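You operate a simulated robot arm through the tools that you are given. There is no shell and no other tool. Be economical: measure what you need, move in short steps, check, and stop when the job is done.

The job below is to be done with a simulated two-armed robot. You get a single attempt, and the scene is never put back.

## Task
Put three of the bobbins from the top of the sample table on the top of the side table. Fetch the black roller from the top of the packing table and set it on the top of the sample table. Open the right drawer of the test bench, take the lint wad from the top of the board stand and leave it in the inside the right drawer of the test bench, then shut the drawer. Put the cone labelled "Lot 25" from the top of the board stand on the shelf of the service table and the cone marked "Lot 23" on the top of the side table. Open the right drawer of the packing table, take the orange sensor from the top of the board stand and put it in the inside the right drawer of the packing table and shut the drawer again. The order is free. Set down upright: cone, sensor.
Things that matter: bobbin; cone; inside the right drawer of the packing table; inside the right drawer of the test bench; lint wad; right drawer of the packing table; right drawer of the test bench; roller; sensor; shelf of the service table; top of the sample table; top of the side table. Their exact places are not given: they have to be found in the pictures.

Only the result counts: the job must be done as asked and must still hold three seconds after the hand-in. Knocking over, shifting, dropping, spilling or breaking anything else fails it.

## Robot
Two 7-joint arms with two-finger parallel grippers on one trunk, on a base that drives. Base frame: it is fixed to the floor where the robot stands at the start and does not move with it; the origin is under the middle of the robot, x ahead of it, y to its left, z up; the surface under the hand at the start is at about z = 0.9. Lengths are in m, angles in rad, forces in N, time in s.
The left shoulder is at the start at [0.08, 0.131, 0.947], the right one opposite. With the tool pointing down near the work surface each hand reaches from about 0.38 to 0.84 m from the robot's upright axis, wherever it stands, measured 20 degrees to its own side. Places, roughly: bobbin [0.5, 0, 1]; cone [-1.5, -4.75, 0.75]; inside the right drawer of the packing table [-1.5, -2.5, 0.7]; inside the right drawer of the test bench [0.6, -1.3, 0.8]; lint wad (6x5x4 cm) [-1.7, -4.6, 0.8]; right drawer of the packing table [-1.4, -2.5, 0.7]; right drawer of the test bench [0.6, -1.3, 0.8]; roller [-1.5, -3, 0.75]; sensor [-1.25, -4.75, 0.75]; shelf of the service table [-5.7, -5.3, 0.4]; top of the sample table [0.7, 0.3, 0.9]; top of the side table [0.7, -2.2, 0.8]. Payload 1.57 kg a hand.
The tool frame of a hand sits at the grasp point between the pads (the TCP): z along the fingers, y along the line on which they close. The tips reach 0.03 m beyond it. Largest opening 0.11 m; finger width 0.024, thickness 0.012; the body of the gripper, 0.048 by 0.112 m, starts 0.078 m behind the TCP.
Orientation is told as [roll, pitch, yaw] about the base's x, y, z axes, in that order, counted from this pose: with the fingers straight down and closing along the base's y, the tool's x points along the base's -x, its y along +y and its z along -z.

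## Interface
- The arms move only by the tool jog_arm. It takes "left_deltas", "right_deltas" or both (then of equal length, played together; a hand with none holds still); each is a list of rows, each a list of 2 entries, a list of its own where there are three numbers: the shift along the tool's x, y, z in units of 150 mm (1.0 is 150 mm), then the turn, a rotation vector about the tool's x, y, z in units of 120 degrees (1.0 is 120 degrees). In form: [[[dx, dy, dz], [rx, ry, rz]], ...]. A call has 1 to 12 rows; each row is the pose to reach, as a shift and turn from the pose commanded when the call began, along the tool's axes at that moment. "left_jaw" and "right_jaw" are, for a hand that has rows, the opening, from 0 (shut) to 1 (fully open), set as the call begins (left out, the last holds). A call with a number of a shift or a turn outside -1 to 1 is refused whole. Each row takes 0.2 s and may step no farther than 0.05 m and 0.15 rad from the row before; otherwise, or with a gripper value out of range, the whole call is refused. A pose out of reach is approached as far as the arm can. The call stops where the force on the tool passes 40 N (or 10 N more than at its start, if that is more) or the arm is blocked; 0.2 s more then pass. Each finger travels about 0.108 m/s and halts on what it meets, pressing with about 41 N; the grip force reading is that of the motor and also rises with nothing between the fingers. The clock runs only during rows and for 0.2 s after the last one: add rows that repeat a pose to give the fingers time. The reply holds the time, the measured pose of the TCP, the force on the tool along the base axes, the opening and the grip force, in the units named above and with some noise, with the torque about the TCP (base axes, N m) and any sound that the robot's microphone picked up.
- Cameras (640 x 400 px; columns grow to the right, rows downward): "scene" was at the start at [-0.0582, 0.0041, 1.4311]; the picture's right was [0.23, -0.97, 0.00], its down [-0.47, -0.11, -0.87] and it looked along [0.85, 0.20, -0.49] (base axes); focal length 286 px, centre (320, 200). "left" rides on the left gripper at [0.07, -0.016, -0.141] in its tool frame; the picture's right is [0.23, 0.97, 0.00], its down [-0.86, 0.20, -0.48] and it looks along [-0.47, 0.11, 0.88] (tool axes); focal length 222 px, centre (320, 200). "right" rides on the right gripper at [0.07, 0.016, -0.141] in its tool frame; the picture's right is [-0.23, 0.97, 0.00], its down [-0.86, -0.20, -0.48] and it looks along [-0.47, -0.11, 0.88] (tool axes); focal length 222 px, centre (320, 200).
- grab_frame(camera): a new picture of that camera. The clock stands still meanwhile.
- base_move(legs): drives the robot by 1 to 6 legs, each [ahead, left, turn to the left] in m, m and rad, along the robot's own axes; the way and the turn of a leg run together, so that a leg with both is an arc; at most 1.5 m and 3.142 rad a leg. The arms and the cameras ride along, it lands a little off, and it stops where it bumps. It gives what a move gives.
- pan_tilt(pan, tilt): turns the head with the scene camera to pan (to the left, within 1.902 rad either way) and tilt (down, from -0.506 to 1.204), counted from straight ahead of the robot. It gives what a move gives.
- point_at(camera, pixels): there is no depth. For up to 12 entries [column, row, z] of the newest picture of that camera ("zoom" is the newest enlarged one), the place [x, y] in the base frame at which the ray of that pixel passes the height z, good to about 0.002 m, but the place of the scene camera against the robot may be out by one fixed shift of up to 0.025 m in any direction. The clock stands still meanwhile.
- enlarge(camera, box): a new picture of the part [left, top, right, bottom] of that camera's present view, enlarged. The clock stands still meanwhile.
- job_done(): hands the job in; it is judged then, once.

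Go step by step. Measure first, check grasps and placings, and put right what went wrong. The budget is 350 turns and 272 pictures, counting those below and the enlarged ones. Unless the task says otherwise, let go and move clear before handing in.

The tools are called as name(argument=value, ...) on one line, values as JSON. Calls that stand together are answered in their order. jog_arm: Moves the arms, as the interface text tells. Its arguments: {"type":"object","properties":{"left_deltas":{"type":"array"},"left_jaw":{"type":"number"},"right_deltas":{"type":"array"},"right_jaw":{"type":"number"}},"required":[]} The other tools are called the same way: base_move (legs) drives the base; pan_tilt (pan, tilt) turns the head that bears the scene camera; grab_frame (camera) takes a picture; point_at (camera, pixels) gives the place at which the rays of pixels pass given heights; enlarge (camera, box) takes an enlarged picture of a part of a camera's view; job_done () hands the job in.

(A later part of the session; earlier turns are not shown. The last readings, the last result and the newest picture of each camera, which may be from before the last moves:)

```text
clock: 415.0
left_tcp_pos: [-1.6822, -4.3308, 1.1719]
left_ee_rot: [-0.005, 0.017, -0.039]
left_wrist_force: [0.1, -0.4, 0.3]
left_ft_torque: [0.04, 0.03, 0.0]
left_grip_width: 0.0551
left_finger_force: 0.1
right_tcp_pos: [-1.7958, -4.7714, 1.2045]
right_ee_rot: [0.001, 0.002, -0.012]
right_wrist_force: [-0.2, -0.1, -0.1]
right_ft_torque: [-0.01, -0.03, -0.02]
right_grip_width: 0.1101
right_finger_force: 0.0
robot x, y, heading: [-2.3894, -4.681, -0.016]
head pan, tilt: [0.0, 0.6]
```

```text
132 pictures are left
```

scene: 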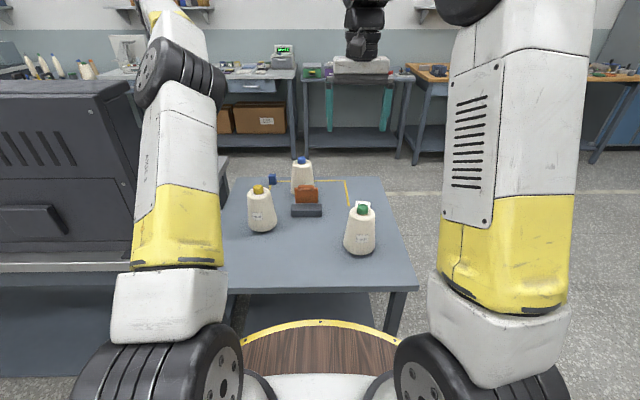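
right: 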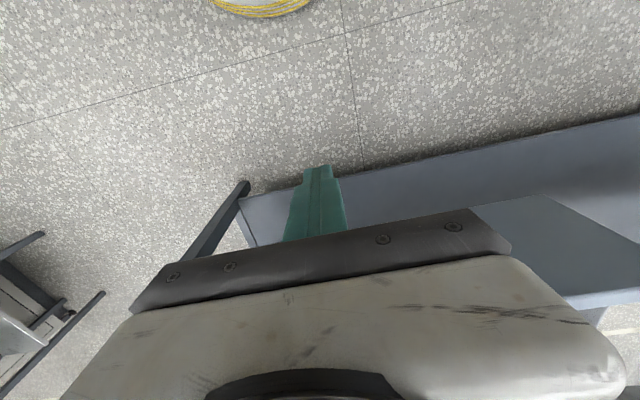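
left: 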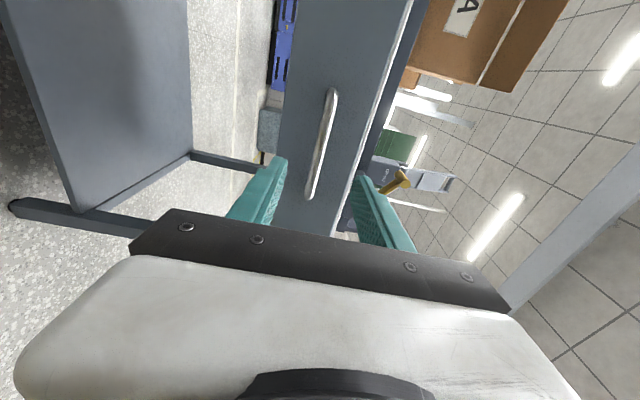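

The dark hood is close to the left arm. I first pull the left hand in (back and to the right), then turn the robot left ~0.36 rad so the arm comes in diagonally, away from the hood.

jog_arm(left_deltas=[[[0.2, -0.2, 0], [0, 0, 0]], [[0.4, -0.4, 0], [0, 0, 0]], [[0.6, -0.6, 0], [0, 0, 0]], [[0.8, -0.8, 0], [0, 0, 0]], [[1.0, -1.0, 0], [0, 0, 0]]])

base_move(legs=[[0, -0.25, 0], [0.1, 0.05, 0.366]])

grab_frame(camera="scene")

grab_frame(camera="left")

```text
clock: 416.2
left_tcp_pos: [-1.8399, -4.4724, 1.1728]
left_ee_rot: [-0.006, 0.017, -0.04]
left_wrist_force: [-0.6, 0.2, 0.0]
left_ft_torque: [-0.06, 0.01, -0.03]
left_grip_width: 0.0549
left_finger_force: 0.2
right_tcp_pos: [-1.7954, -4.7713, 1.2053]
right_ee_rot: [-0.001, 0.005, -0.013]
right_wrist_force: [-1.3, 0.3, -0.7]
right_ft_torque: [-0.02, 0.0, 0.02]
right_grip_width: 0.1098
right_finger_force: 0.1
robot x, y, heading: [-2.3858, -4.6804, -0.016]
head pan, tilt: [0.0, 0.6]
```

```text
clock: 419.2
left_tcp_pos: [-1.8604, -4.478, 1.1734]
left_ee_rot: [-0.006, 0.018, 0.321]
left_wrist_force: [0.2, 0.3, -0.1]
left_ft_torque: [-0.01, -0.03, -0.02]
left_grip_width: 0.0547
left_finger_force: 0.0
right_tcp_pos: [-1.7137, -4.7431, 1.2044]
right_ee_rot: [0.0, 0.003, 0.345]
right_wrist_force: [0.1, -0.2, -0.2]
right_ft_torque: [0.01, -0.03, -0.01]
right_grip_width: 0.11
right_finger_force: 0.1
robot x, y, heading: [-2.3031, -4.8647, 0.345]
head pan, tilt: [0.0, 0.6]
```

```text
131 pictures are left
```

scene: 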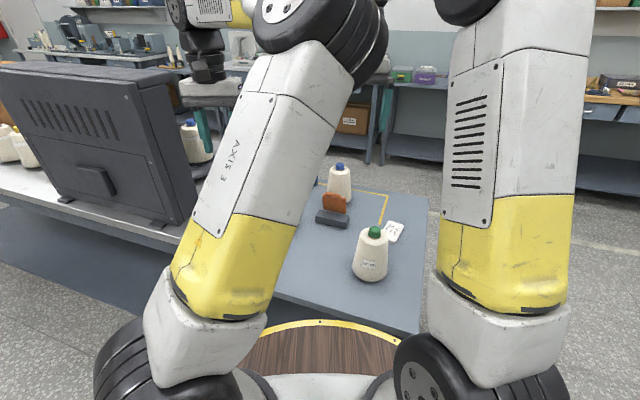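

```text
130 pictures are left
```

left: 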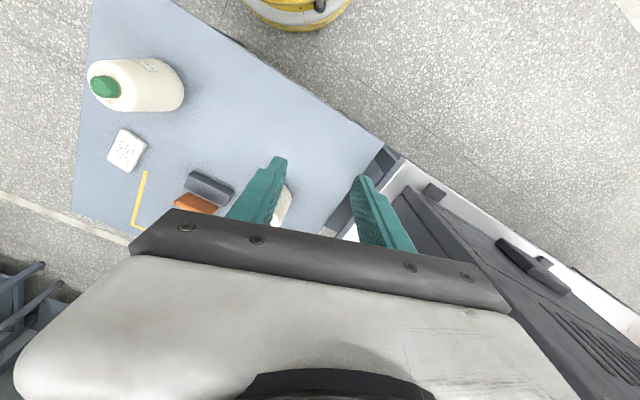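

The hood is close beside the left hand; measure it.

point_at(camera="left", pixels=[[432, 187, 0.87], [385, 150, 0.74], [400, 165, 0.85], [420, 255, 1.2], [420, 255, 1.1], [285, 190, 0.74]])

point_at(camera="scene", pixels=[[190, 215, 0.86], [160, 70, 1.2], [160, 70, 1.1]])

```text
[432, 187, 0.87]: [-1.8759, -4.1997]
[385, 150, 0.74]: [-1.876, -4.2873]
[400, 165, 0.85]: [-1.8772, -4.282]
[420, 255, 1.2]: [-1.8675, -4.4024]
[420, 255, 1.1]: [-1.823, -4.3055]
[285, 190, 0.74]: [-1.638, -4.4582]
```

```text
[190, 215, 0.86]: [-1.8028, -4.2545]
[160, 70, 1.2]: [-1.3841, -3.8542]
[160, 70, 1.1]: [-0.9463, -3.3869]
```

Hood side is at y≈-4.24, 0.24 m away. Get an exact position for the yellow cone from the right camera.

grab_frame(camera="right")

```text
129 pictures are left
```

right: 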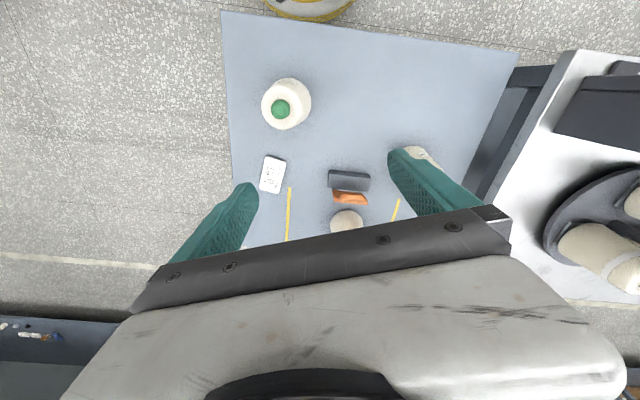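

Pitch the left hand forward here (with 7 cm forward, 7 cm right, and lowering to ≈1.02).

jog_arm(left_deltas=[[[-0.05, -0.04, 0.05], [0, -0.0625, 0]], [[-0.1, -0.08, 0.1], [0, -0.125, 0]], [[-0.15, -0.12, 0.2], [0, -0.1875, 0]], [[-0.2, -0.16, 0.3], [0, -0.25, 0]], [[-0.25, -0.2, 0.4], [0, -0.3125, 0]], [[-0.3, -0.24, 0.5], [0, -0.375, 0]], [[-0.35, -0.28, 0.6], [0, -0.4375, 0]], [[-0.4, -0.32, 0.7], [0, -0.5, 0]], [[-0.45, -0.36, 0.8], [0, -0.5625, 0]], [[-0.5, -0.4, 0.9], [0, -0.625, 0]], [[-0.5, -0.44, 1.0], [0, -0.6875, 0]], [[-0.5, -0.46, 1.0], [0, -0.75, 0]]], left_jaw=1)

grab_frame(camera="left")

grab_frame(camera="scene")

```text
clock: 421.8
left_tcp_pos: [-1.7715, -4.5201, 1.0198]
left_ee_rot: [-0.242, -1.554, 0.565]
left_wrist_force: [-0.2, 0.6, 0.0]
left_ft_torque: [-0.01, -0.01, 0.0]
left_grip_width: 0.1098
left_finger_force: 0.0
right_tcp_pos: [-1.7133, -4.742, 1.2053]
right_ee_rot: [0.0, 0.004, 0.347]
right_wrist_force: [-0.8, 0.1, 0.1]
right_ft_torque: [-0.03, -0.03, 0.03]
right_grip_width: 0.11
right_finger_force: 0.1
robot x, y, heading: [-2.2994, -4.8649, 0.342]
head pan, tilt: [0.0, 0.6]
```

```text
128 pictures are left
```

left: 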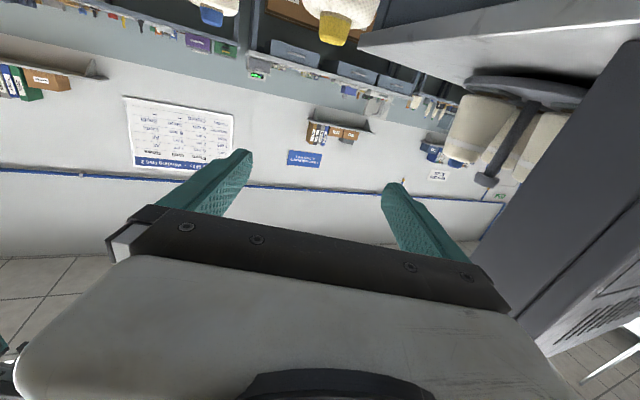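

```text
127 pictures are left
```

scene: 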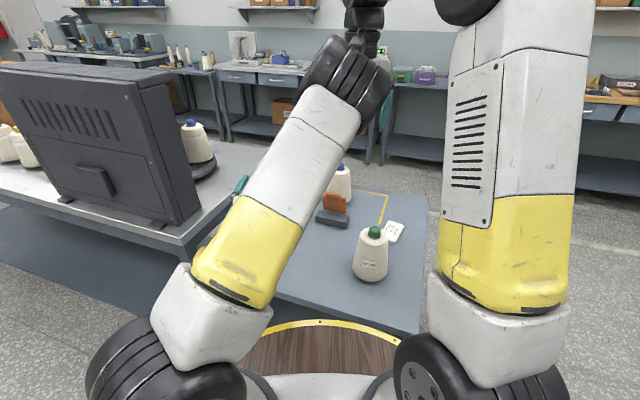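

The cone's cap is at image (335,30), nearly straight ahead. Lower to z≈0.87.

jog_arm(left_deltas=[[[0.25, 0, -0.05], [0, 0, 0]], [[0.5, 0, -0.1], [0, 0, 0]], [[0.75, 0, -0.1], [0, 0, 0]], [[1.0, 0, -0.1], [0, 0, 0]]])

grab_frame(camera="left")

```text
clock: 422.8
left_tcp_pos: [-1.7844, -4.5269, 0.8714]
left_ee_rot: [-0.291, -1.553, 0.613]
left_wrist_force: [-0.2, -0.1, 0.0]
left_ft_torque: [0.02, 0.03, 0.01]
left_grip_width: 0.11
left_finger_force: 0.1
right_tcp_pos: [-1.7135, -4.7431, 1.2044]
right_ee_rot: [0.0, 0.003, 0.345]
right_wrist_force: [0.3, -0.4, -0.2]
right_ft_torque: [0.03, 0.01, 0.03]
right_grip_width: 0.1098
right_finger_force: 0.1
robot x, y, heading: [-2.3001, -4.8599, 0.34]
head pan, tilt: [0.0, 0.6]
```

```text
126 pictures are left
```

left: 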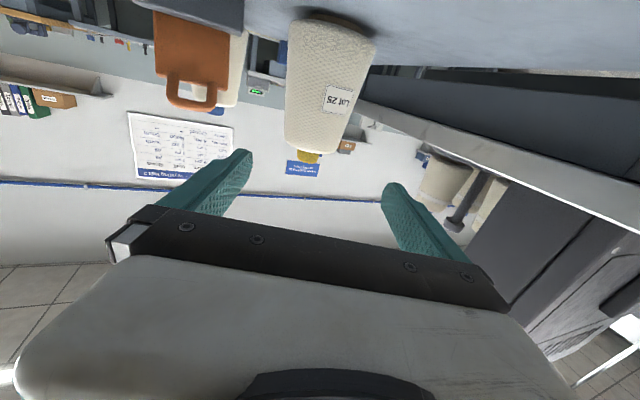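

The cone's top is at about z≈0.895. Lower 2 cm, advance 9 cm, and recheck centring.

jog_arm(left_deltas=[[[0.13, -0.03, 0.15], [0, 0, 0]], [[0.13, -0.03, 0.3], [0, 0, 0]], [[0.13, -0.03, 0.45], [0, 0, 0]], [[0.13, -0.03, 0.6], [0, 0, 0]]])

grab_frame(camera="left")

```text
clock: 423.8
left_tcp_pos: [-1.7003, -4.5027, 0.8495]
left_ee_rot: [-0.262, -1.552, 0.583]
left_wrist_force: [-0.6, -0.7, -0.2]
left_ft_torque: [0.01, 0.01, -0.02]
left_grip_width: 0.1099
left_finger_force: 0.0
right_tcp_pos: [-1.7144, -4.7417, 1.2047]
right_ee_rot: [0.001, 0.004, 0.347]
right_wrist_force: [-0.5, -1.0, -0.2]
right_ft_torque: [0.01, 0.02, -0.02]
right_grip_width: 0.1097
right_finger_force: 0.0
robot x, y, heading: [-2.2973, -4.8675, 0.347]
head pan, tilt: [0.0, 0.6]
```

```text
125 pictures are left
```

left: 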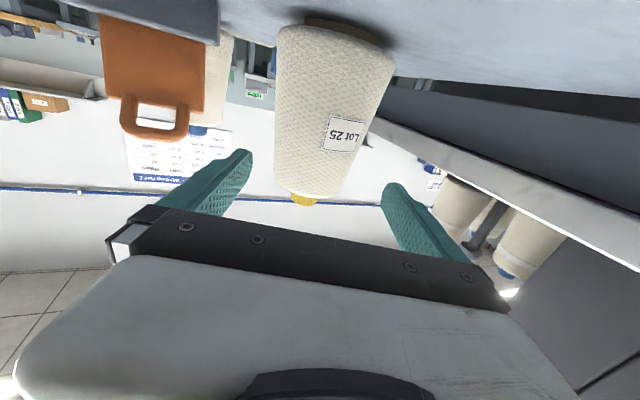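

Centred. Advance 10 cm around the cone.

jog_arm(left_deltas=[[[0, 0, 0.15], [0, 0, 0]], [[0, 0, 0.3], [0, 0, 0]], [[0, 0, 0.45], [0, 0, 0]], [[0, 0, 0.6], [0, 0, 0]]])

grab_frame(camera="left")

```text
clock: 424.8
left_tcp_pos: [-1.6145, -4.475, 0.8494]
left_ee_rot: [-0.262, -1.553, 0.582]
left_wrist_force: [-0.3, -0.6, 0.0]
left_ft_torque: [-0.02, 0.0, -0.04]
left_grip_width: 0.1099
left_finger_force: 0.0
right_tcp_pos: [-1.7148, -4.7417, 1.2042]
right_ee_rot: [0.0, 0.003, 0.347]
right_wrist_force: [-0.2, 0.1, 0.7]
right_ft_torque: [0.01, -0.01, 0.01]
right_grip_width: 0.1101
right_finger_force: 0.0
robot x, y, heading: [-2.3033, -4.8627, 0.347]
head pan, tilt: [0.0, 0.6]
```

```text
124 pictures are left
```

left: 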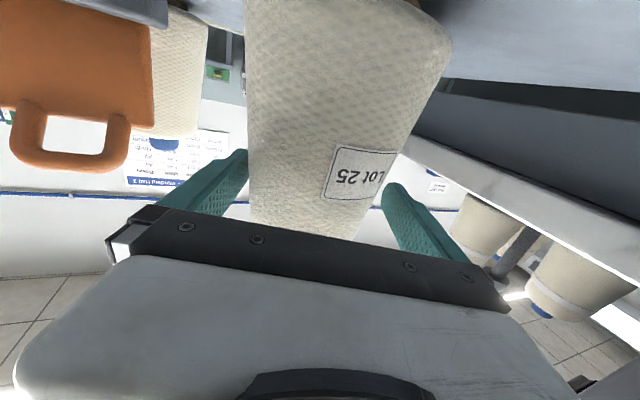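

Close on the cone.

jog_arm(left_deltas=[[[0, 0, 0.05], [0, 0, 0]], [[0, 0, 0.05], [0, 0, 0]], [[0, 0, 0.05], [0, 0, 0]], [[0, 0, 0.05], [0, 0, 0]]], left_jaw=0)

grab_frame(camera="left")

```text
clock: 425.8
left_tcp_pos: [-1.6068, -4.4727, 0.8475]
left_ee_rot: [-0.266, -1.554, 0.588]
left_wrist_force: [-0.8, 1.1, 8.8]
left_ft_torque: [0.43, 0.16, 0.03]
left_grip_width: 0.0881
left_finger_force: 41.2
right_tcp_pos: [-1.7143, -4.7428, 1.2052]
right_ee_rot: [0.001, 0.003, 0.346]
right_wrist_force: [0.7, -0.8, -0.2]
right_ft_torque: [0.02, -0.01, 0.0]
right_grip_width: 0.1099
right_finger_force: 0.1
robot x, y, heading: [-2.3005, -4.864, 0.346]
head pan, tilt: [0.0, 0.6]
```

```text
123 pictures are left
```

left: 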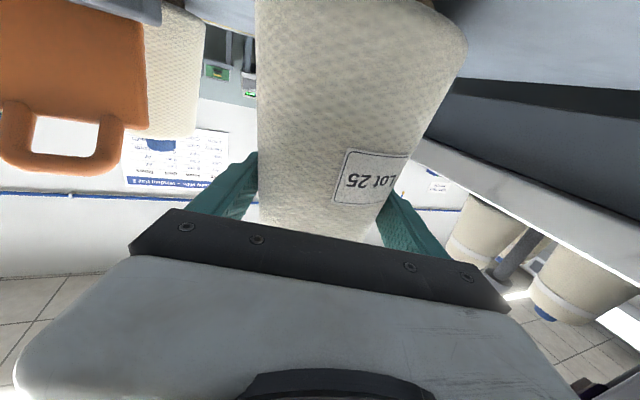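

Gripped (88 mm). Lift 0.12 m.

jog_arm(left_deltas=[[[-0.1, 0, 0], [0, 0, 0]], [[-0.3, 0, 0], [0, 0, 0]], [[-0.5, 0, 0], [0, 0, 0]], [[-0.7, 0, 0], [0, 0, 0]], [[-0.85, 0, 0], [0, 0, 0]]])

grab_frame(camera="left")

grab_frame(camera="scene")

```text
clock: 427.0
left_tcp_pos: [-1.6057, -4.4727, 0.9761]
left_ee_rot: [-0.262, -1.552, 0.582]
left_wrist_force: [0.4, -0.8, -3.7]
left_ft_torque: [0.01, 0.02, -0.02]
left_grip_width: 0.0878
left_finger_force: 40.9
right_tcp_pos: [-1.7135, -4.742, 1.2053]
right_ee_rot: [0.001, 0.004, 0.346]
right_wrist_force: [-0.7, 0.2, 0.6]
right_ft_torque: [0.0, 0.03, 0.01]
right_grip_width: 0.1099
right_finger_force: 0.0
robot x, y, heading: [-2.2982, -4.8631, 0.345]
head pan, tilt: [0.0, 0.6]
```

```text
122 pictures are left
```

left: 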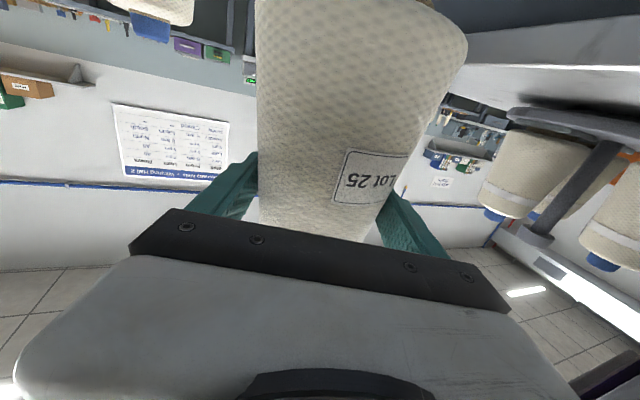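

```text
121 pictures are left
```

scene: 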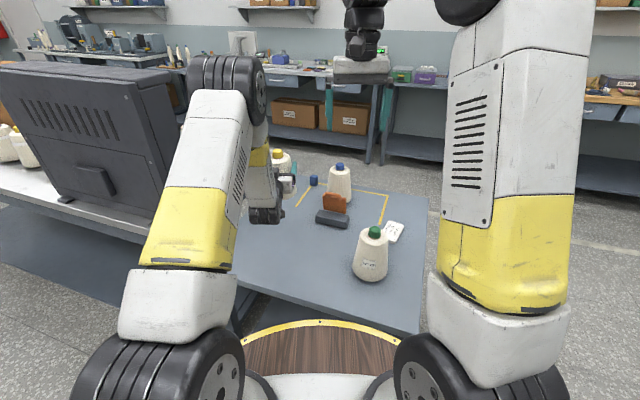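

Lot 25 is held (≈0.37 kg). The right hand is almost above Lot 23, so take it too (top-down grasp). Measure.

point_at(camera="right", pixels=[[281, 110, 0.91], [281, 108, 0.89], [287, 103, 0.76]])

enlarge(camera="right", box=[240, 60, 340, 150])

```text
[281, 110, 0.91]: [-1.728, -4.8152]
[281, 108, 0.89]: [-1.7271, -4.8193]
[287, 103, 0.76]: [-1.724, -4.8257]
```

```text
4.44 times, centred on (290, 105) of right
```

zoom: 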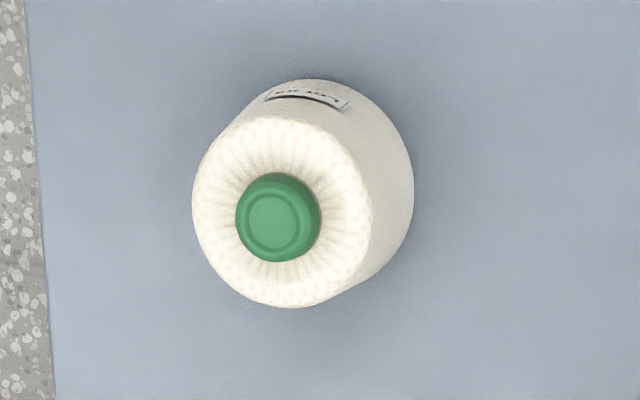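

Lot 23's centre is (-1.727,-4.821). Align the right hand above it, jaw fully open.

jog_arm(right_deltas=[[[0.13, -0.23, 0], [0, 0, 0]], [[0.26, -0.46, 0.1], [0, 0, 0]], [[0.26, -0.46, 0.4], [0, 0, 0]], [[0.26, -0.46, 0.7], [0, 0, 0]], [[0.26, -0.46, 1.0], [0, 0, 0]]], right_jaw=1)

grab_frame(camera="right")

```text
clock: 428.2
left_tcp_pos: [-1.607, -4.4728, 0.9757]
left_ee_rot: [-0.268, -1.551, 0.589]
left_wrist_force: [0.2, 0.3, -2.6]
left_ft_torque: [0.03, 0.01, 0.01]
left_grip_width: 0.088
left_finger_force: 41.1
right_tcp_pos: [-1.7247, -4.8188, 1.0527]
right_ee_rot: [0.0, 0.001, 0.348]
right_wrist_force: [-0.8, -0.3, -0.3]
right_ft_torque: [-0.01, -0.02, 0.01]
right_grip_width: 0.11
right_finger_force: 0.2
robot x, y, heading: [-2.3007, -4.8656, 0.344]
head pan, tilt: [0.0, 0.6]
```

```text
119 pictures are left
```

right: 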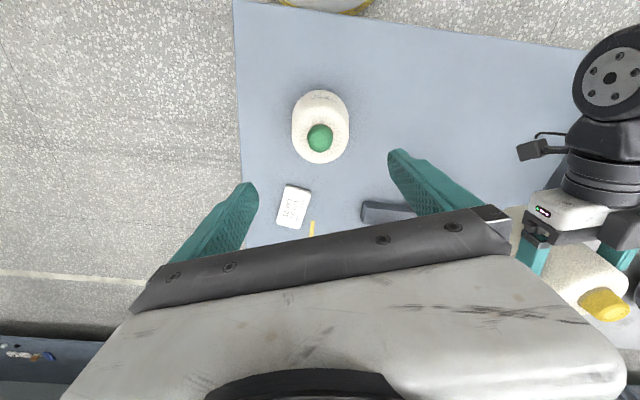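

Aligned (cap at (320,138)). Descend.

jog_arm(right_deltas=[[[0.03, 0, 0.25], [0, 0, 0]], [[0.03, 0, 0.5], [0, 0, 0]], [[0.03, 0, 0.75], [0, 0, 0]], [[0.03, 0, 0.95], [0, 0, 0]]])

grab_frame(camera="right")

```text
clock: 429.2
left_tcp_pos: [-1.6061, -4.4726, 0.9772]
left_ee_rot: [-0.264, -1.553, 0.587]
left_wrist_force: [-0.5, 0.5, -4.1]
left_ft_torque: [-0.01, 0.03, -0.01]
left_grip_width: 0.0882
left_finger_force: 41.5
right_tcp_pos: [-1.7316, -4.8215, 0.9113]
right_ee_rot: [-0.002, 0.002, 0.348]
right_wrist_force: [-0.1, -0.3, 0.3]
right_ft_torque: [0.06, 0.0, 0.06]
right_grip_width: 0.1101
right_finger_force: 0.1
robot x, y, heading: [-2.2998, -4.8623, 0.344]
head pan, tilt: [0.0, 0.6]
```

```text
118 pictures are left
```

right: 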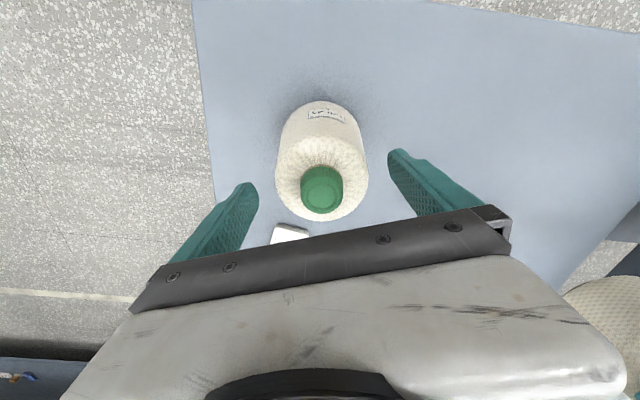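

Cap top is at TCP level, well centred. Down 5 cm and grip.

jog_arm(right_deltas=[[[0, 0, 0.12], [0, 0, 0]], [[0, 0, 0.24], [0, 0, 0]], [[0, 0, 0.34], [0, 0, 0]]])

jog_arm(right_deltas=[[[0, 0, 0], [0, 0, 0]], [[0, 0, 0], [0, 0, 0]], [[0, 0, 0], [0, 0, 0]]], right_jaw=0)

jog_arm(right_deltas=[[[0, 0, -0.1], [0, 0, 0]], [[0, 0, -0.35], [0, 0, 0]], [[0, 0, -0.65], [0, 0, 0]], [[0, 0, -0.95], [0, 0, 0]]])

grab_frame(camera="right")

```text
clock: 430.0
left_tcp_pos: [-1.6056, -4.4719, 0.9759]
left_ee_rot: [-0.265, -1.552, 0.584]
left_wrist_force: [-0.1, 0.0, -2.7]
left_ft_torque: [0.01, 0.01, -0.02]
left_grip_width: 0.0881
left_finger_force: 41.0
right_tcp_pos: [-1.7312, -4.8223, 0.8606]
right_ee_rot: [-0.001, 0.003, 0.348]
right_wrist_force: [0.1, 0.7, 0.7]
right_ft_torque: [-0.04, -0.02, -0.01]
right_grip_width: 0.1101
right_finger_force: 0.0
robot x, y, heading: [-2.2992, -4.8618, 0.342]
head pan, tilt: [0.0, 0.6]
```

```text
clock: 430.8
left_tcp_pos: [-1.6057, -4.4729, 0.9764]
left_ee_rot: [-0.263, -1.551, 0.584]
left_wrist_force: [0.1, -0.2, -3.3]
left_ft_torque: [-0.01, 0.04, 0.01]
left_grip_width: 0.0882
left_finger_force: 40.8
right_tcp_pos: [-1.7311, -4.8217, 0.8609]
right_ee_rot: [-0.003, 0.005, 0.348]
right_wrist_force: [1.2, 1.2, -0.7]
right_ft_torque: [0.05, -0.06, 0.07]
right_grip_width: 0.0896
right_finger_force: 41.3
robot x, y, heading: [-2.2962, -4.8619, 0.345]
head pan, tilt: [0.0, 0.6]
```

```text
clock: 431.8
left_tcp_pos: [-1.606, -4.4724, 0.9759]
left_ee_rot: [-0.257, -1.552, 0.582]
left_wrist_force: [0.2, -0.1, -3.5]
left_ft_torque: [0.01, 0.01, 0.01]
left_grip_width: 0.088
left_finger_force: 40.6
right_tcp_pos: [-1.7308, -4.8201, 1.0022]
right_ee_rot: [0.0, 0.004, 0.347]
right_wrist_force: [-0.1, -0.3, -3.6]
right_ft_torque: [-0.02, 0.05, 0.03]
right_grip_width: 0.0891
right_finger_force: 41.1
robot x, y, heading: [-2.3003, -4.8652, 0.342]
head pan, tilt: [0.0, 0.6]
```

```text
117 pictures are left
```

right: 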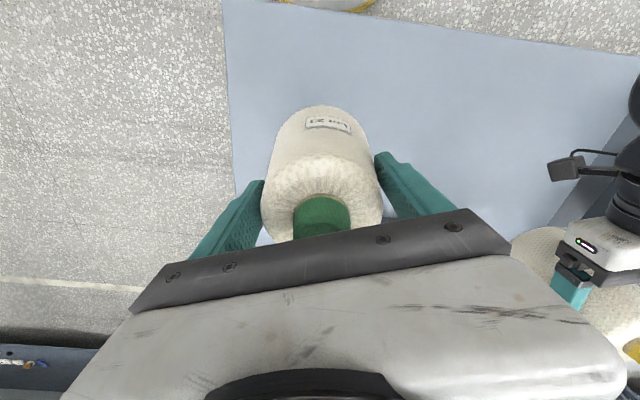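

Both cones held (3.5 N each). Raise both, back off, turn to face -y and strafe into the machine aisle.

jog_arm(left_deltas=[[[-0.3, 0, 0], [0, 0, 0]], [[-0.6, 0, -0.1], [0, 0, 0]], [[-0.8, 0, -0.2], [0, 0, 0]]], right_deltas=[[[0, 0, -0.3], [0, 0, 0]], [[0, 0, -0.6], [0, 0, 0]], [[0, 0, -0.9], [0, 0, 0]]])

base_move(legs=[[-0.45, 0, 0], [0, 0, -0.95], [0, 0, -0.965], [0, -0.78, 0]])

pan_tilt(pan=0.0, tilt=0.3)

grab_frame(camera="scene")

```text
clock: 432.6
left_tcp_pos: [-1.6317, -4.4806, 1.097]
left_ee_rot: [-0.22, -1.552, 0.54]
left_wrist_force: [0.7, -0.3, -4.1]
left_ft_torque: [0.0, -0.04, 0.01]
left_grip_width: 0.088
left_finger_force: 40.5
right_tcp_pos: [-1.7317, -4.8197, 1.1387]
right_ee_rot: [0.0, 0.005, 0.347]
right_wrist_force: [0.2, 0.6, -3.9]
right_ft_torque: [-0.07, 0.04, 0.0]
right_grip_width: 0.0893
right_finger_force: 41.3
robot x, y, heading: [-2.2995, -4.8655, 0.345]
head pan, tilt: [0.0, 0.6]
```

```text
clock: 443.9
left_tcp_pos: [-3.3524, -5.7762, 1.0962]
left_ee_rot: [-0.258, -1.552, -1.322]
left_wrist_force: [-0.4, 0.1, -3.2]
left_ft_torque: [0.04, -0.01, 0.02]
left_grip_width: 0.0879
left_finger_force: 41.0
right_tcp_pos: [-3.6392, -5.5719, 1.1376]
right_ee_rot: [0.0, 0.002, -1.554]
right_wrist_force: [0.0, -0.3, -3.6]
right_ft_torque: [0.05, 0.0, -0.01]
right_grip_width: 0.0889
right_finger_force: 41.4
robot x, y, heading: [-3.4993, -5.0166, -1.557]
head pan, tilt: [0.0, 0.6]
```

```text
clock: 444.7
left_tcp_pos: [-3.3518, -5.7749, 1.097]
left_ee_rot: [-0.249, -1.551, -1.33]
left_wrist_force: [-0.8, -0.2, -2.1]
left_ft_torque: [0.02, 0.01, 0.02]
left_grip_width: 0.0878
left_finger_force: 40.9
right_tcp_pos: [-3.6405, -5.5713, 1.1371]
right_ee_rot: [0.0, 0.002, -1.556]
right_wrist_force: [-0.7, 0.1, -3.6]
right_ft_torque: [0.02, 0.03, -0.03]
right_grip_width: 0.0892
right_finger_force: 40.7
robot x, y, heading: [-3.4934, -5.0214, -1.56]
head pan, tilt: [0.0, 0.3]
```

```text
116 pictures are left
```

scene: 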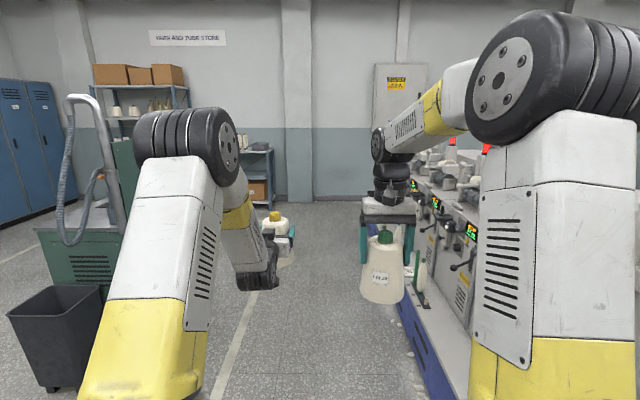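

The aisle is open with the machine on the right. Drive ahead 2.6 m and look again.

base_move(legs=[[0, 0.05, 0], [1.3, 0, -0.01], [1.3, 0, 0]])

grab_frame(camera="scene")

pan_tilt(pan=-0.9, tilt=0.3)

grab_frame(camera="scene")

```text
clock: 458.0
left_tcp_pos: [-3.2352, -8.399, 1.0967]
left_ee_rot: [-0.253, -1.552, -1.326]
left_wrist_force: [0.5, -0.1, -3.5]
left_ft_torque: [0.0, 0.01, 0.01]
left_grip_width: 0.0876
left_finger_force: 41.0
right_tcp_pos: [-3.5244, -8.1949, 1.1377]
right_ee_rot: [0.0, 0.002, -1.553]
right_wrist_force: [0.0, -0.4, -2.9]
right_ft_torque: [0.03, -0.01, 0.01]
right_grip_width: 0.0888
right_finger_force: 41.2
robot x, y, heading: [-3.3809, -7.6447, -1.552]
head pan, tilt: [0.0, 0.3]
```

```text
115 pictures are left
```

scene: 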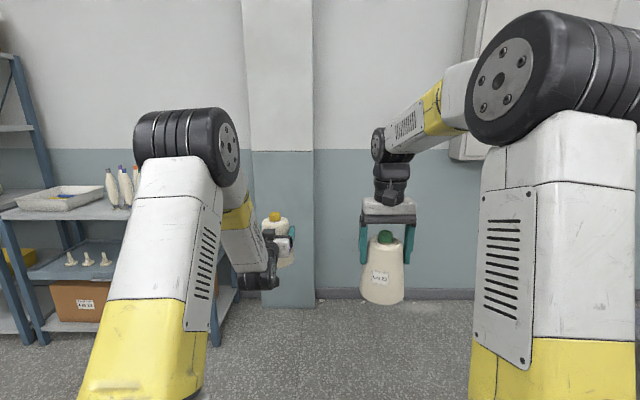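

```text
clock: 459.2
left_tcp_pos: [-3.2372, -8.3986, 1.0961]
left_ee_rot: [-0.252, -1.551, -1.328]
left_wrist_force: [0.7, -0.3, -2.6]
left_ft_torque: [0.02, 0.0, 0.02]
left_grip_width: 0.0876
left_finger_force: 40.9
right_tcp_pos: [-3.5234, -8.1945, 1.1372]
right_ee_rot: [-0.001, 0.003, -1.555]
right_wrist_force: [0.5, -0.7, -3.6]
right_ft_torque: [0.03, 0.0, 0.0]
right_grip_width: 0.0885
right_finger_force: 41.3
robot x, y, heading: [-3.3828, -7.6412, -1.553]
head pan, tilt: [-0.901, 0.3]
```

```text
114 pictures are left
```

scene: 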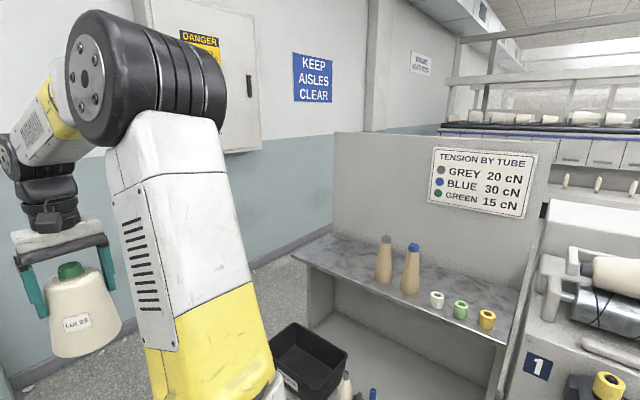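

There is a gap between the machine's end shelf and the wall; measure its width.

pan_tilt(pan=-0.9, tilt=0.6)

grab_frame(camera="scene")

```text
clock: 460.0
left_tcp_pos: [-3.2356, -8.3983, 1.0971]
left_ee_rot: [-0.249, -1.552, -1.33]
left_wrist_force: [-0.1, -0.2, -4.0]
left_ft_torque: [0.04, 0.03, 0.01]
left_grip_width: 0.0874
left_finger_force: 40.7
right_tcp_pos: [-3.5228, -8.1944, 1.1384]
right_ee_rot: [-0.001, 0.004, -1.554]
right_wrist_force: [-0.7, 0.5, -3.0]
right_ft_torque: [0.01, -0.02, -0.04]
right_grip_width: 0.0886
right_finger_force: 41.5
robot x, y, heading: [-3.3818, -7.6462, -1.561]
head pan, tilt: [-0.901, 0.6]
```

```text
113 pictures are left
```

scene: 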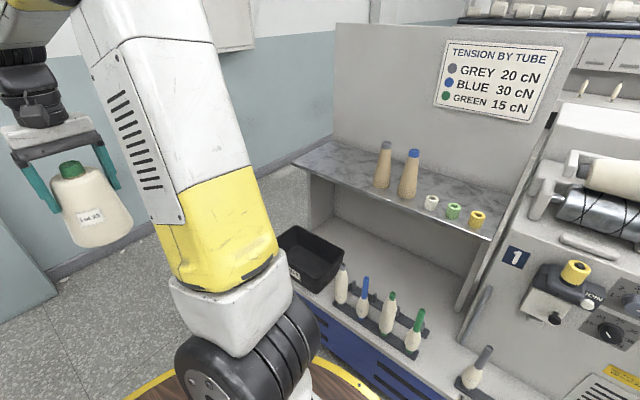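

point_at(camera="scene", pixels=[[60, 280, 0], [255, 182, 0], [300, 205, 0], [305, 165, 0.95], [275, 237, 0.45], [330, 305, 0.2], [310, 160, 0]])

```text
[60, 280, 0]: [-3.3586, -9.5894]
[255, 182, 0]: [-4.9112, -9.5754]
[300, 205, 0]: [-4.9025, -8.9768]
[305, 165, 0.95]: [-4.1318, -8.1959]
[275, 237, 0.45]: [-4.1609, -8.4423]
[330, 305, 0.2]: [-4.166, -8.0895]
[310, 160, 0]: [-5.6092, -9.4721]
```

The gap is 1.13 m (machine end y≈-8.45, wall y≈-9.58). I retract both hands so I can turn here without touching the machine.

jog_arm(left_deltas=[[[0, 0, -0.25], [0, 0, 0]], [[0, 0, -0.5], [0, 0, 0]], [[0, 0, -0.75], [0, 0, 0]], [[0, 0, -1.0], [0, 0, 0]]], right_deltas=[[[0.2, 0, 0], [0, 0, 0]], [[0.4, 0, 0], [0, 0, 0]], [[0.6, 0, 0], [0, 0, 0]], [[0.6, 0, 0], [0, 0, 0]]])

pan_tilt(pan=0.0, tilt=0.4)

grab_frame(camera="scene")

```text
clock: 461.0
left_tcp_pos: [-3.2351, -8.2534, 1.1003]
left_ee_rot: [-0.26, -1.553, -1.319]
left_wrist_force: [-0.4, -0.1, -3.3]
left_ft_torque: [0.04, -0.04, 0.0]
left_grip_width: 0.0872
left_finger_force: 41.5
left hand out of reach, approached as far as the arm can: row 4
right_tcp_pos: [-3.5245, -8.1026, 1.1387]
right_ee_rot: [-0.002, 0.003, -1.555]
right_wrist_force: [-0.8, -0.6, -2.8]
right_ft_torque: [0.06, 0.02, 0.0]
right_grip_width: 0.0886
right_finger_force: 41.0
robot x, y, heading: [-3.3806, -7.6439, -1.558]
head pan, tilt: [-0.901, 0.6]
```

```text
clock: 462.2
left_tcp_pos: [-3.2346, -8.2544, 1.1009]
left_ee_rot: [-0.253, -1.551, -1.326]
left_wrist_force: [-0.4, 0.3, -3.2]
left_ft_torque: [0.0, 0.01, 0.02]
left_grip_width: 0.0876
left_finger_force: 40.9
right_tcp_pos: [-3.5256, -8.1034, 1.1398]
right_ee_rot: [-0.001, 0.004, -1.553]
right_wrist_force: [-0.9, -0.2, -2.9]
right_ft_torque: [0.02, 0.03, -0.02]
right_grip_width: 0.0888
right_finger_force: 40.9
robot x, y, heading: [-3.3816, -7.6441, -1.556]
head pan, tilt: [0.0, 0.4]
```

```text
112 pictures are left
```

scene: 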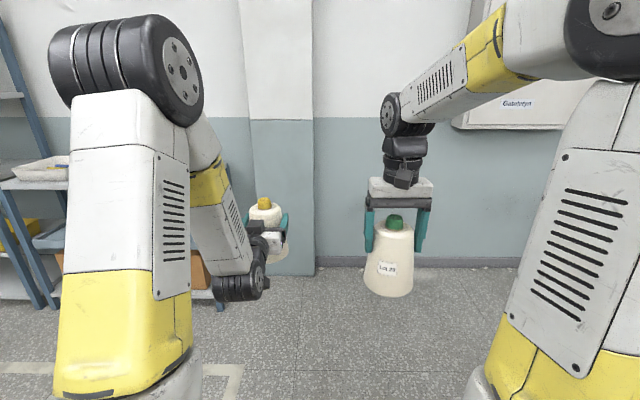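

Turn to face -x (after 6 cm to the left), then strafe left to y≈-9.02.

base_move(legs=[[0, 0.06, 0], [0, 0, -1.58], [0, 1.38, 0]])

grab_frame(camera="scene")

```text
clock: 473.6
left_tcp_pos: [-3.9662, -9.1493, 1.1003]
left_ee_rot: [-0.254, -1.552, -2.944]
left_wrist_force: [-0.7, 0.5, -4.0]
left_ft_torque: [-0.02, 0.01, 0.01]
left_grip_width: 0.0872
left_finger_force: 41.3
right_tcp_pos: [-3.8025, -8.8653, 1.1391]
right_ee_rot: [-0.001, 0.003, 3.111]
right_wrist_force: [-0.8, 0.2, -4.0]
right_ft_torque: [-0.01, -0.01, -0.02]
right_grip_width: 0.0888
right_finger_force: 40.9
robot x, y, heading: [-3.3513, -9.0277, 3.103]
head pan, tilt: [0.0, 0.4]
```

```text
111 pictures are left
```

scene: 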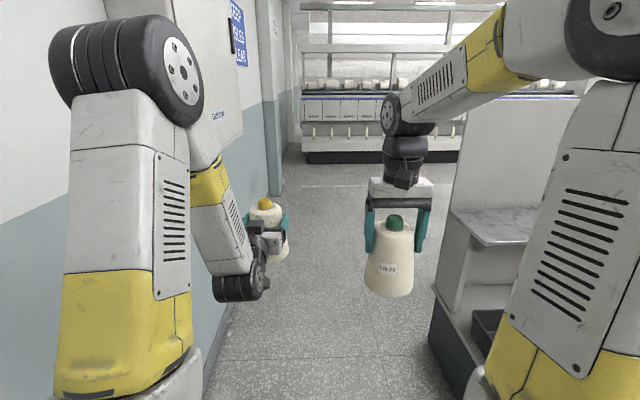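

The passage is open. Drive ahead through it.

base_move(legs=[[0, 0, 0.037], [0.9, 0, 0], [0.9, 0, 0]])

pan_tilt(pan=-1.2, tilt=0.4)

grab_frame(camera="scene")

```text
clock: 483.0
left_tcp_pos: [-5.7385, -9.2049, 1.0992]
left_ee_rot: [-0.252, -1.551, -2.891]
left_wrist_force: [-0.6, 0.2, -3.2]
left_ft_torque: [0.02, -0.01, 0.0]
left_grip_width: 0.087
left_finger_force: 41.3
right_tcp_pos: [-5.5923, -8.9125, 1.1375]
right_ee_rot: [0.001, 0.004, -3.115]
right_wrist_force: [-1.2, 0.1, -3.5]
right_ft_torque: [-0.01, -0.01, 0.0]
right_grip_width: 0.0884
right_finger_force: 41.1
robot x, y, heading: [-5.1311, -9.0526, -3.12]
head pan, tilt: [0.0, 0.4]
```

```text
clock: 484.4
left_tcp_pos: [-5.7406, -9.2048, 1.1011]
left_ee_rot: [-0.25, -1.551, -2.892]
left_wrist_force: [-0.1, -0.6, -4.2]
left_ft_torque: [-0.02, 0.0, -0.05]
left_grip_width: 0.0871
left_finger_force: 41.8
right_tcp_pos: [-5.5926, -8.9131, 1.1391]
right_ee_rot: [0.001, 0.003, -3.116]
right_wrist_force: [0.2, 0.0, -3.7]
right_ft_torque: [0.0, -0.03, -0.01]
right_grip_width: 0.0884
right_finger_force: 40.6
robot x, y, heading: [-5.1317, -9.0532, -3.116]
head pan, tilt: [-1.201, 0.4]
```

```text
110 pictures are left
```

scene: 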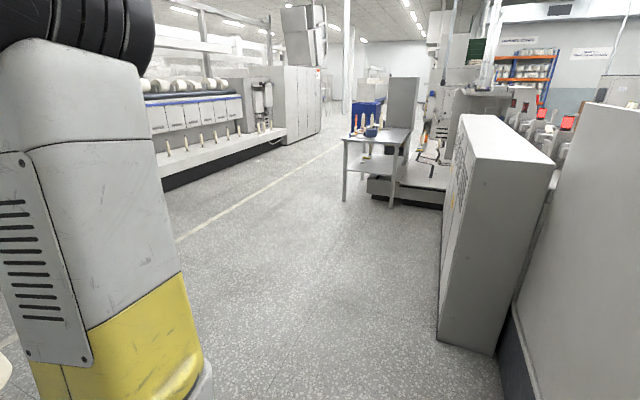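

The service table with its lower shelf is visible at (378,160). Enlarge and measure.

enlarge(camera="scene", box=[320, 70, 450, 220])

point_at(camera="scene", pixels=[[345, 202, 0], [393, 207, 0], [407, 165, 0], [343, 141, 0.85], [394, 146, 0.85], [411, 130, 0.85], [370, 128, 0.85], [440, 340, 0]])

```text
2.67 times, centred on (385, 145) of scene
```

zoom: 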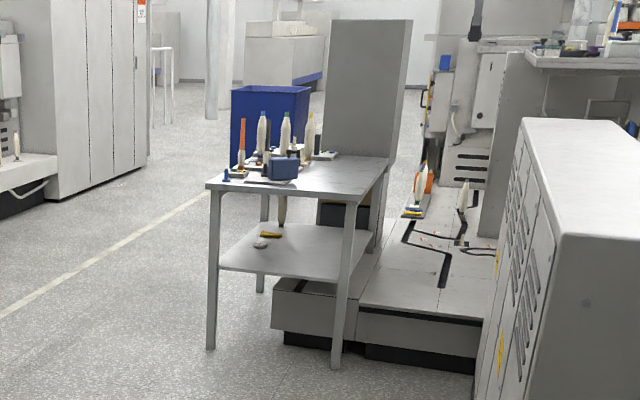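

```text
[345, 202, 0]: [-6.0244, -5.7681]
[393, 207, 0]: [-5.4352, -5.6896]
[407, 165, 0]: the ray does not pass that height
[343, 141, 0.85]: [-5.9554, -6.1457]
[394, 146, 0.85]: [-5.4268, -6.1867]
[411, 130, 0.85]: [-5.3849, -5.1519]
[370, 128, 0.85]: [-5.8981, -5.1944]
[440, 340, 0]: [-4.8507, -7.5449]
```

Near legs at (-6.02,-5.77) and (-5.44,-5.69); the lower shelf can be reached from this (-y) end. Turn to face +y and drive closer.

base_move(legs=[[0.4, 0, 0], [0, 0, -1.597], [0, 0.22, 0], [1.3, 0, 0]])

pan_tilt(pan=0.0, tilt=0.5)

grab_frame(camera="scene")

```text
clock: 498.0
left_tcp_pos: [-5.9215, -7.1679, 1.0991]
left_ee_rot: [-0.249, -1.551, 1.813]
left_wrist_force: [-0.3, 1.3, -3.1]
left_ft_torque: [-0.02, -0.02, 0.0]
left_grip_width: 0.0872
left_finger_force: 41.1
right_tcp_pos: [-5.6293, -7.3184, 1.1393]
right_ee_rot: [0.0, 0.003, 1.586]
right_wrist_force: [0.5, -0.4, -3.1]
right_ft_torque: [-0.02, 0.01, 0.03]
right_grip_width: 0.0882
right_finger_force: 41.2
robot x, y, heading: [-5.7737, -7.7818, 1.581]
head pan, tilt: [-1.201, 0.4]
```

```text
clock: 499.4
left_tcp_pos: [-5.9219, -7.1686, 1.1001]
left_ee_rot: [-0.248, -1.552, 1.809]
left_wrist_force: [-0.8, 0.3, -4.0]
left_ft_torque: [-0.01, -0.02, 0.01]
left_grip_width: 0.087
left_finger_force: 41.0
right_tcp_pos: [-5.6298, -7.3196, 1.1385]
right_ee_rot: [-0.001, 0.003, 1.588]
right_wrist_force: [-0.3, 0.0, -3.7]
right_ft_torque: [-0.02, -0.02, 0.0]
right_grip_width: 0.0886
right_finger_force: 41.4
robot x, y, heading: [-5.7736, -7.7812, 1.582]
head pan, tilt: [0.0, 0.499]
```

```text
108 pictures are left
```

scene: 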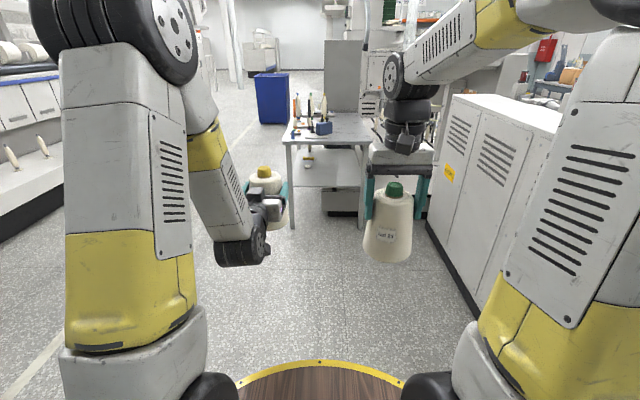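

base_move(legs=[[0.75, 0, -0.011]])

grab_frame(camera="scene")

enlarge(camera="scene", box=[240, 80, 400, 260])

```text
clock: 503.5
left_tcp_pos: [-5.9111, -6.4146, 1.0996]
left_ee_rot: [-0.249, -1.552, 1.789]
left_wrist_force: [0.5, -1.0, -3.9]
left_ft_torque: [-0.02, -0.03, -0.03]
left_grip_width: 0.0874
left_finger_force: 41.3
right_tcp_pos: [-5.6223, -6.5714, 1.1392]
right_ee_rot: [-0.001, 0.003, 1.566]
right_wrist_force: [-0.1, -0.5, -3.3]
right_ft_torque: [0.03, 0.0, 0.02]
right_grip_width: 0.0883
right_finger_force: 41.4
robot x, y, heading: [-5.7754, -7.0272, 1.563]
head pan, tilt: [0.0, 0.499]
```

```text
107 pictures are left
```

scene: 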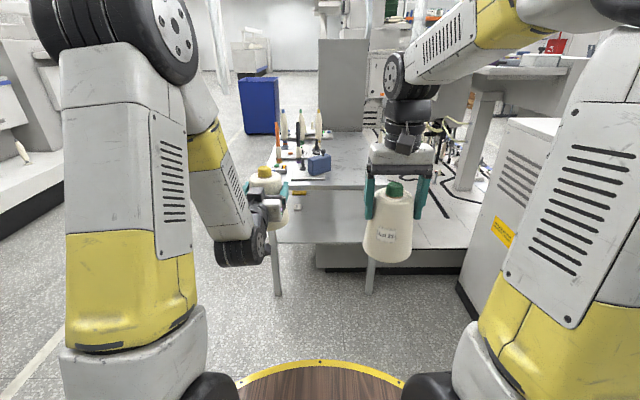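

```text
2.22 times, centred on (320, 170) of scene
```

zoom: 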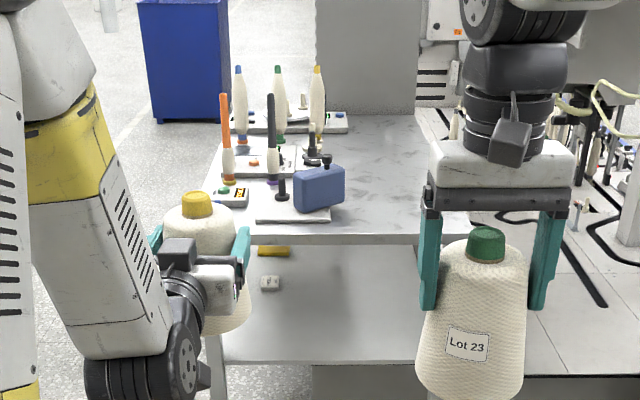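

Shelf free area is in the middle/right. Measure legs, shelf edge and items.

point_at(camera="scene", pixels=[[277, 294, 0], [369, 291, 0], [300, 243, 0.4], [300, 243, 0.35], [297, 208, 0.4], [310, 190, 0.75], [310, 188, 0.8], [318, 266, 0], [298, 194, 0.4]])

```text
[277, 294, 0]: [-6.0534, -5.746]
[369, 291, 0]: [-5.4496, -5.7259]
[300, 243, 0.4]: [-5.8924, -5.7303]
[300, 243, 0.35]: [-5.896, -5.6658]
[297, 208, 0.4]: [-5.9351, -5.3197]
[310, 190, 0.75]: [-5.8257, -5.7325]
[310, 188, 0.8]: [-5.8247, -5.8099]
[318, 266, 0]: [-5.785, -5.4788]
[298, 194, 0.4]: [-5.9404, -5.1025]
```

Shelf z≈0.40 (edge y≈-5.71), table top z≈0.755, items on the shelf only at x≈-5.92. I'll set the cone at (-5.75,-5.55). Position the base, then lower the left hand in front of the table.

base_move(legs=[[0.24, -0.14, 0.005]])

jog_arm(left_deltas=[[[0.2, 0, 0.1], [0, 0, 0]], [[0.4, 0, 0.2], [0, 0, 0]], [[0.6, 0, 0.3], [0, 0, 0]], [[0.8, 0, 0.4], [0, 0, 0]], [[1.0, 0, 0.5], [0, 0, 0]]])

jog_arm(left_deltas=[[[0.25, 0, 0], [0, 0, 0]], [[0.5, 0, 0], [0, 0, 0]], [[0.75, 0, 0], [0, 0, 0]], [[1.0, 0, 0], [0, 0, 0]]])

grab_frame(camera="scene")

```text
clock: 505.4
left_tcp_pos: [-5.7698, -6.1753, 1.1005]
left_ee_rot: [-0.249, -1.552, 1.789]
left_wrist_force: [0.6, 0.2, -4.0]
left_ft_torque: [-0.06, 0.02, 0.02]
left_grip_width: 0.0869
left_finger_force: 41.0
right_tcp_pos: [-5.4806, -6.3323, 1.1376]
right_ee_rot: [-0.001, 0.004, 1.567]
right_wrist_force: [0.2, 0.0, -4.1]
right_ft_torque: [-0.02, 0.0, -0.03]
right_grip_width: 0.0879
right_finger_force: 41.1
robot x, y, heading: [-5.6344, -6.7859, 1.565]
head pan, tilt: [0.0, 0.499]
```

```text
clock: 506.6
left_tcp_pos: [-5.7652, -6.1045, 0.9482]
left_ee_rot: [-0.254, -1.553, 1.796]
left_wrist_force: [0.0, -0.6, -2.6]
left_ft_torque: [0.01, 0.0, 0.02]
left_grip_width: 0.0867
left_finger_force: 41.1
right_tcp_pos: [-5.4816, -6.3322, 1.1389]
right_ee_rot: [0.0, 0.003, 1.568]
right_wrist_force: [-0.7, -0.7, -4.1]
right_ft_torque: [-0.01, 0.0, -0.04]
right_grip_width: 0.0883
right_finger_force: 41.3
robot x, y, heading: [-5.6313, -6.7887, 1.566]
head pan, tilt: [0.0, 0.499]
```

```text
clock: 507.6
left_tcp_pos: [-5.7658, -6.1061, 0.7976]
left_ee_rot: [-0.253, -1.551, 1.796]
left_wrist_force: [0.5, -1.5, -3.5]
left_ft_torque: [0.0, 0.02, -0.01]
left_grip_width: 0.0871
left_finger_force: 41.6
right_tcp_pos: [-5.4804, -6.3314, 1.1386]
right_ee_rot: [-0.001, 0.003, 1.567]
right_wrist_force: [0.3, -1.0, -3.4]
right_ft_torque: [-0.01, -0.01, -0.02]
right_grip_width: 0.088
right_finger_force: 40.8
robot x, y, heading: [-5.6369, -6.7873, 1.564]
head pan, tilt: [0.0, 0.499]
```

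```text
105 pictures are left
```

scene: 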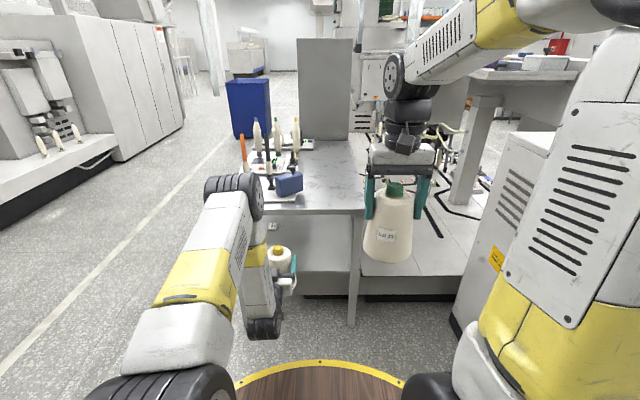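

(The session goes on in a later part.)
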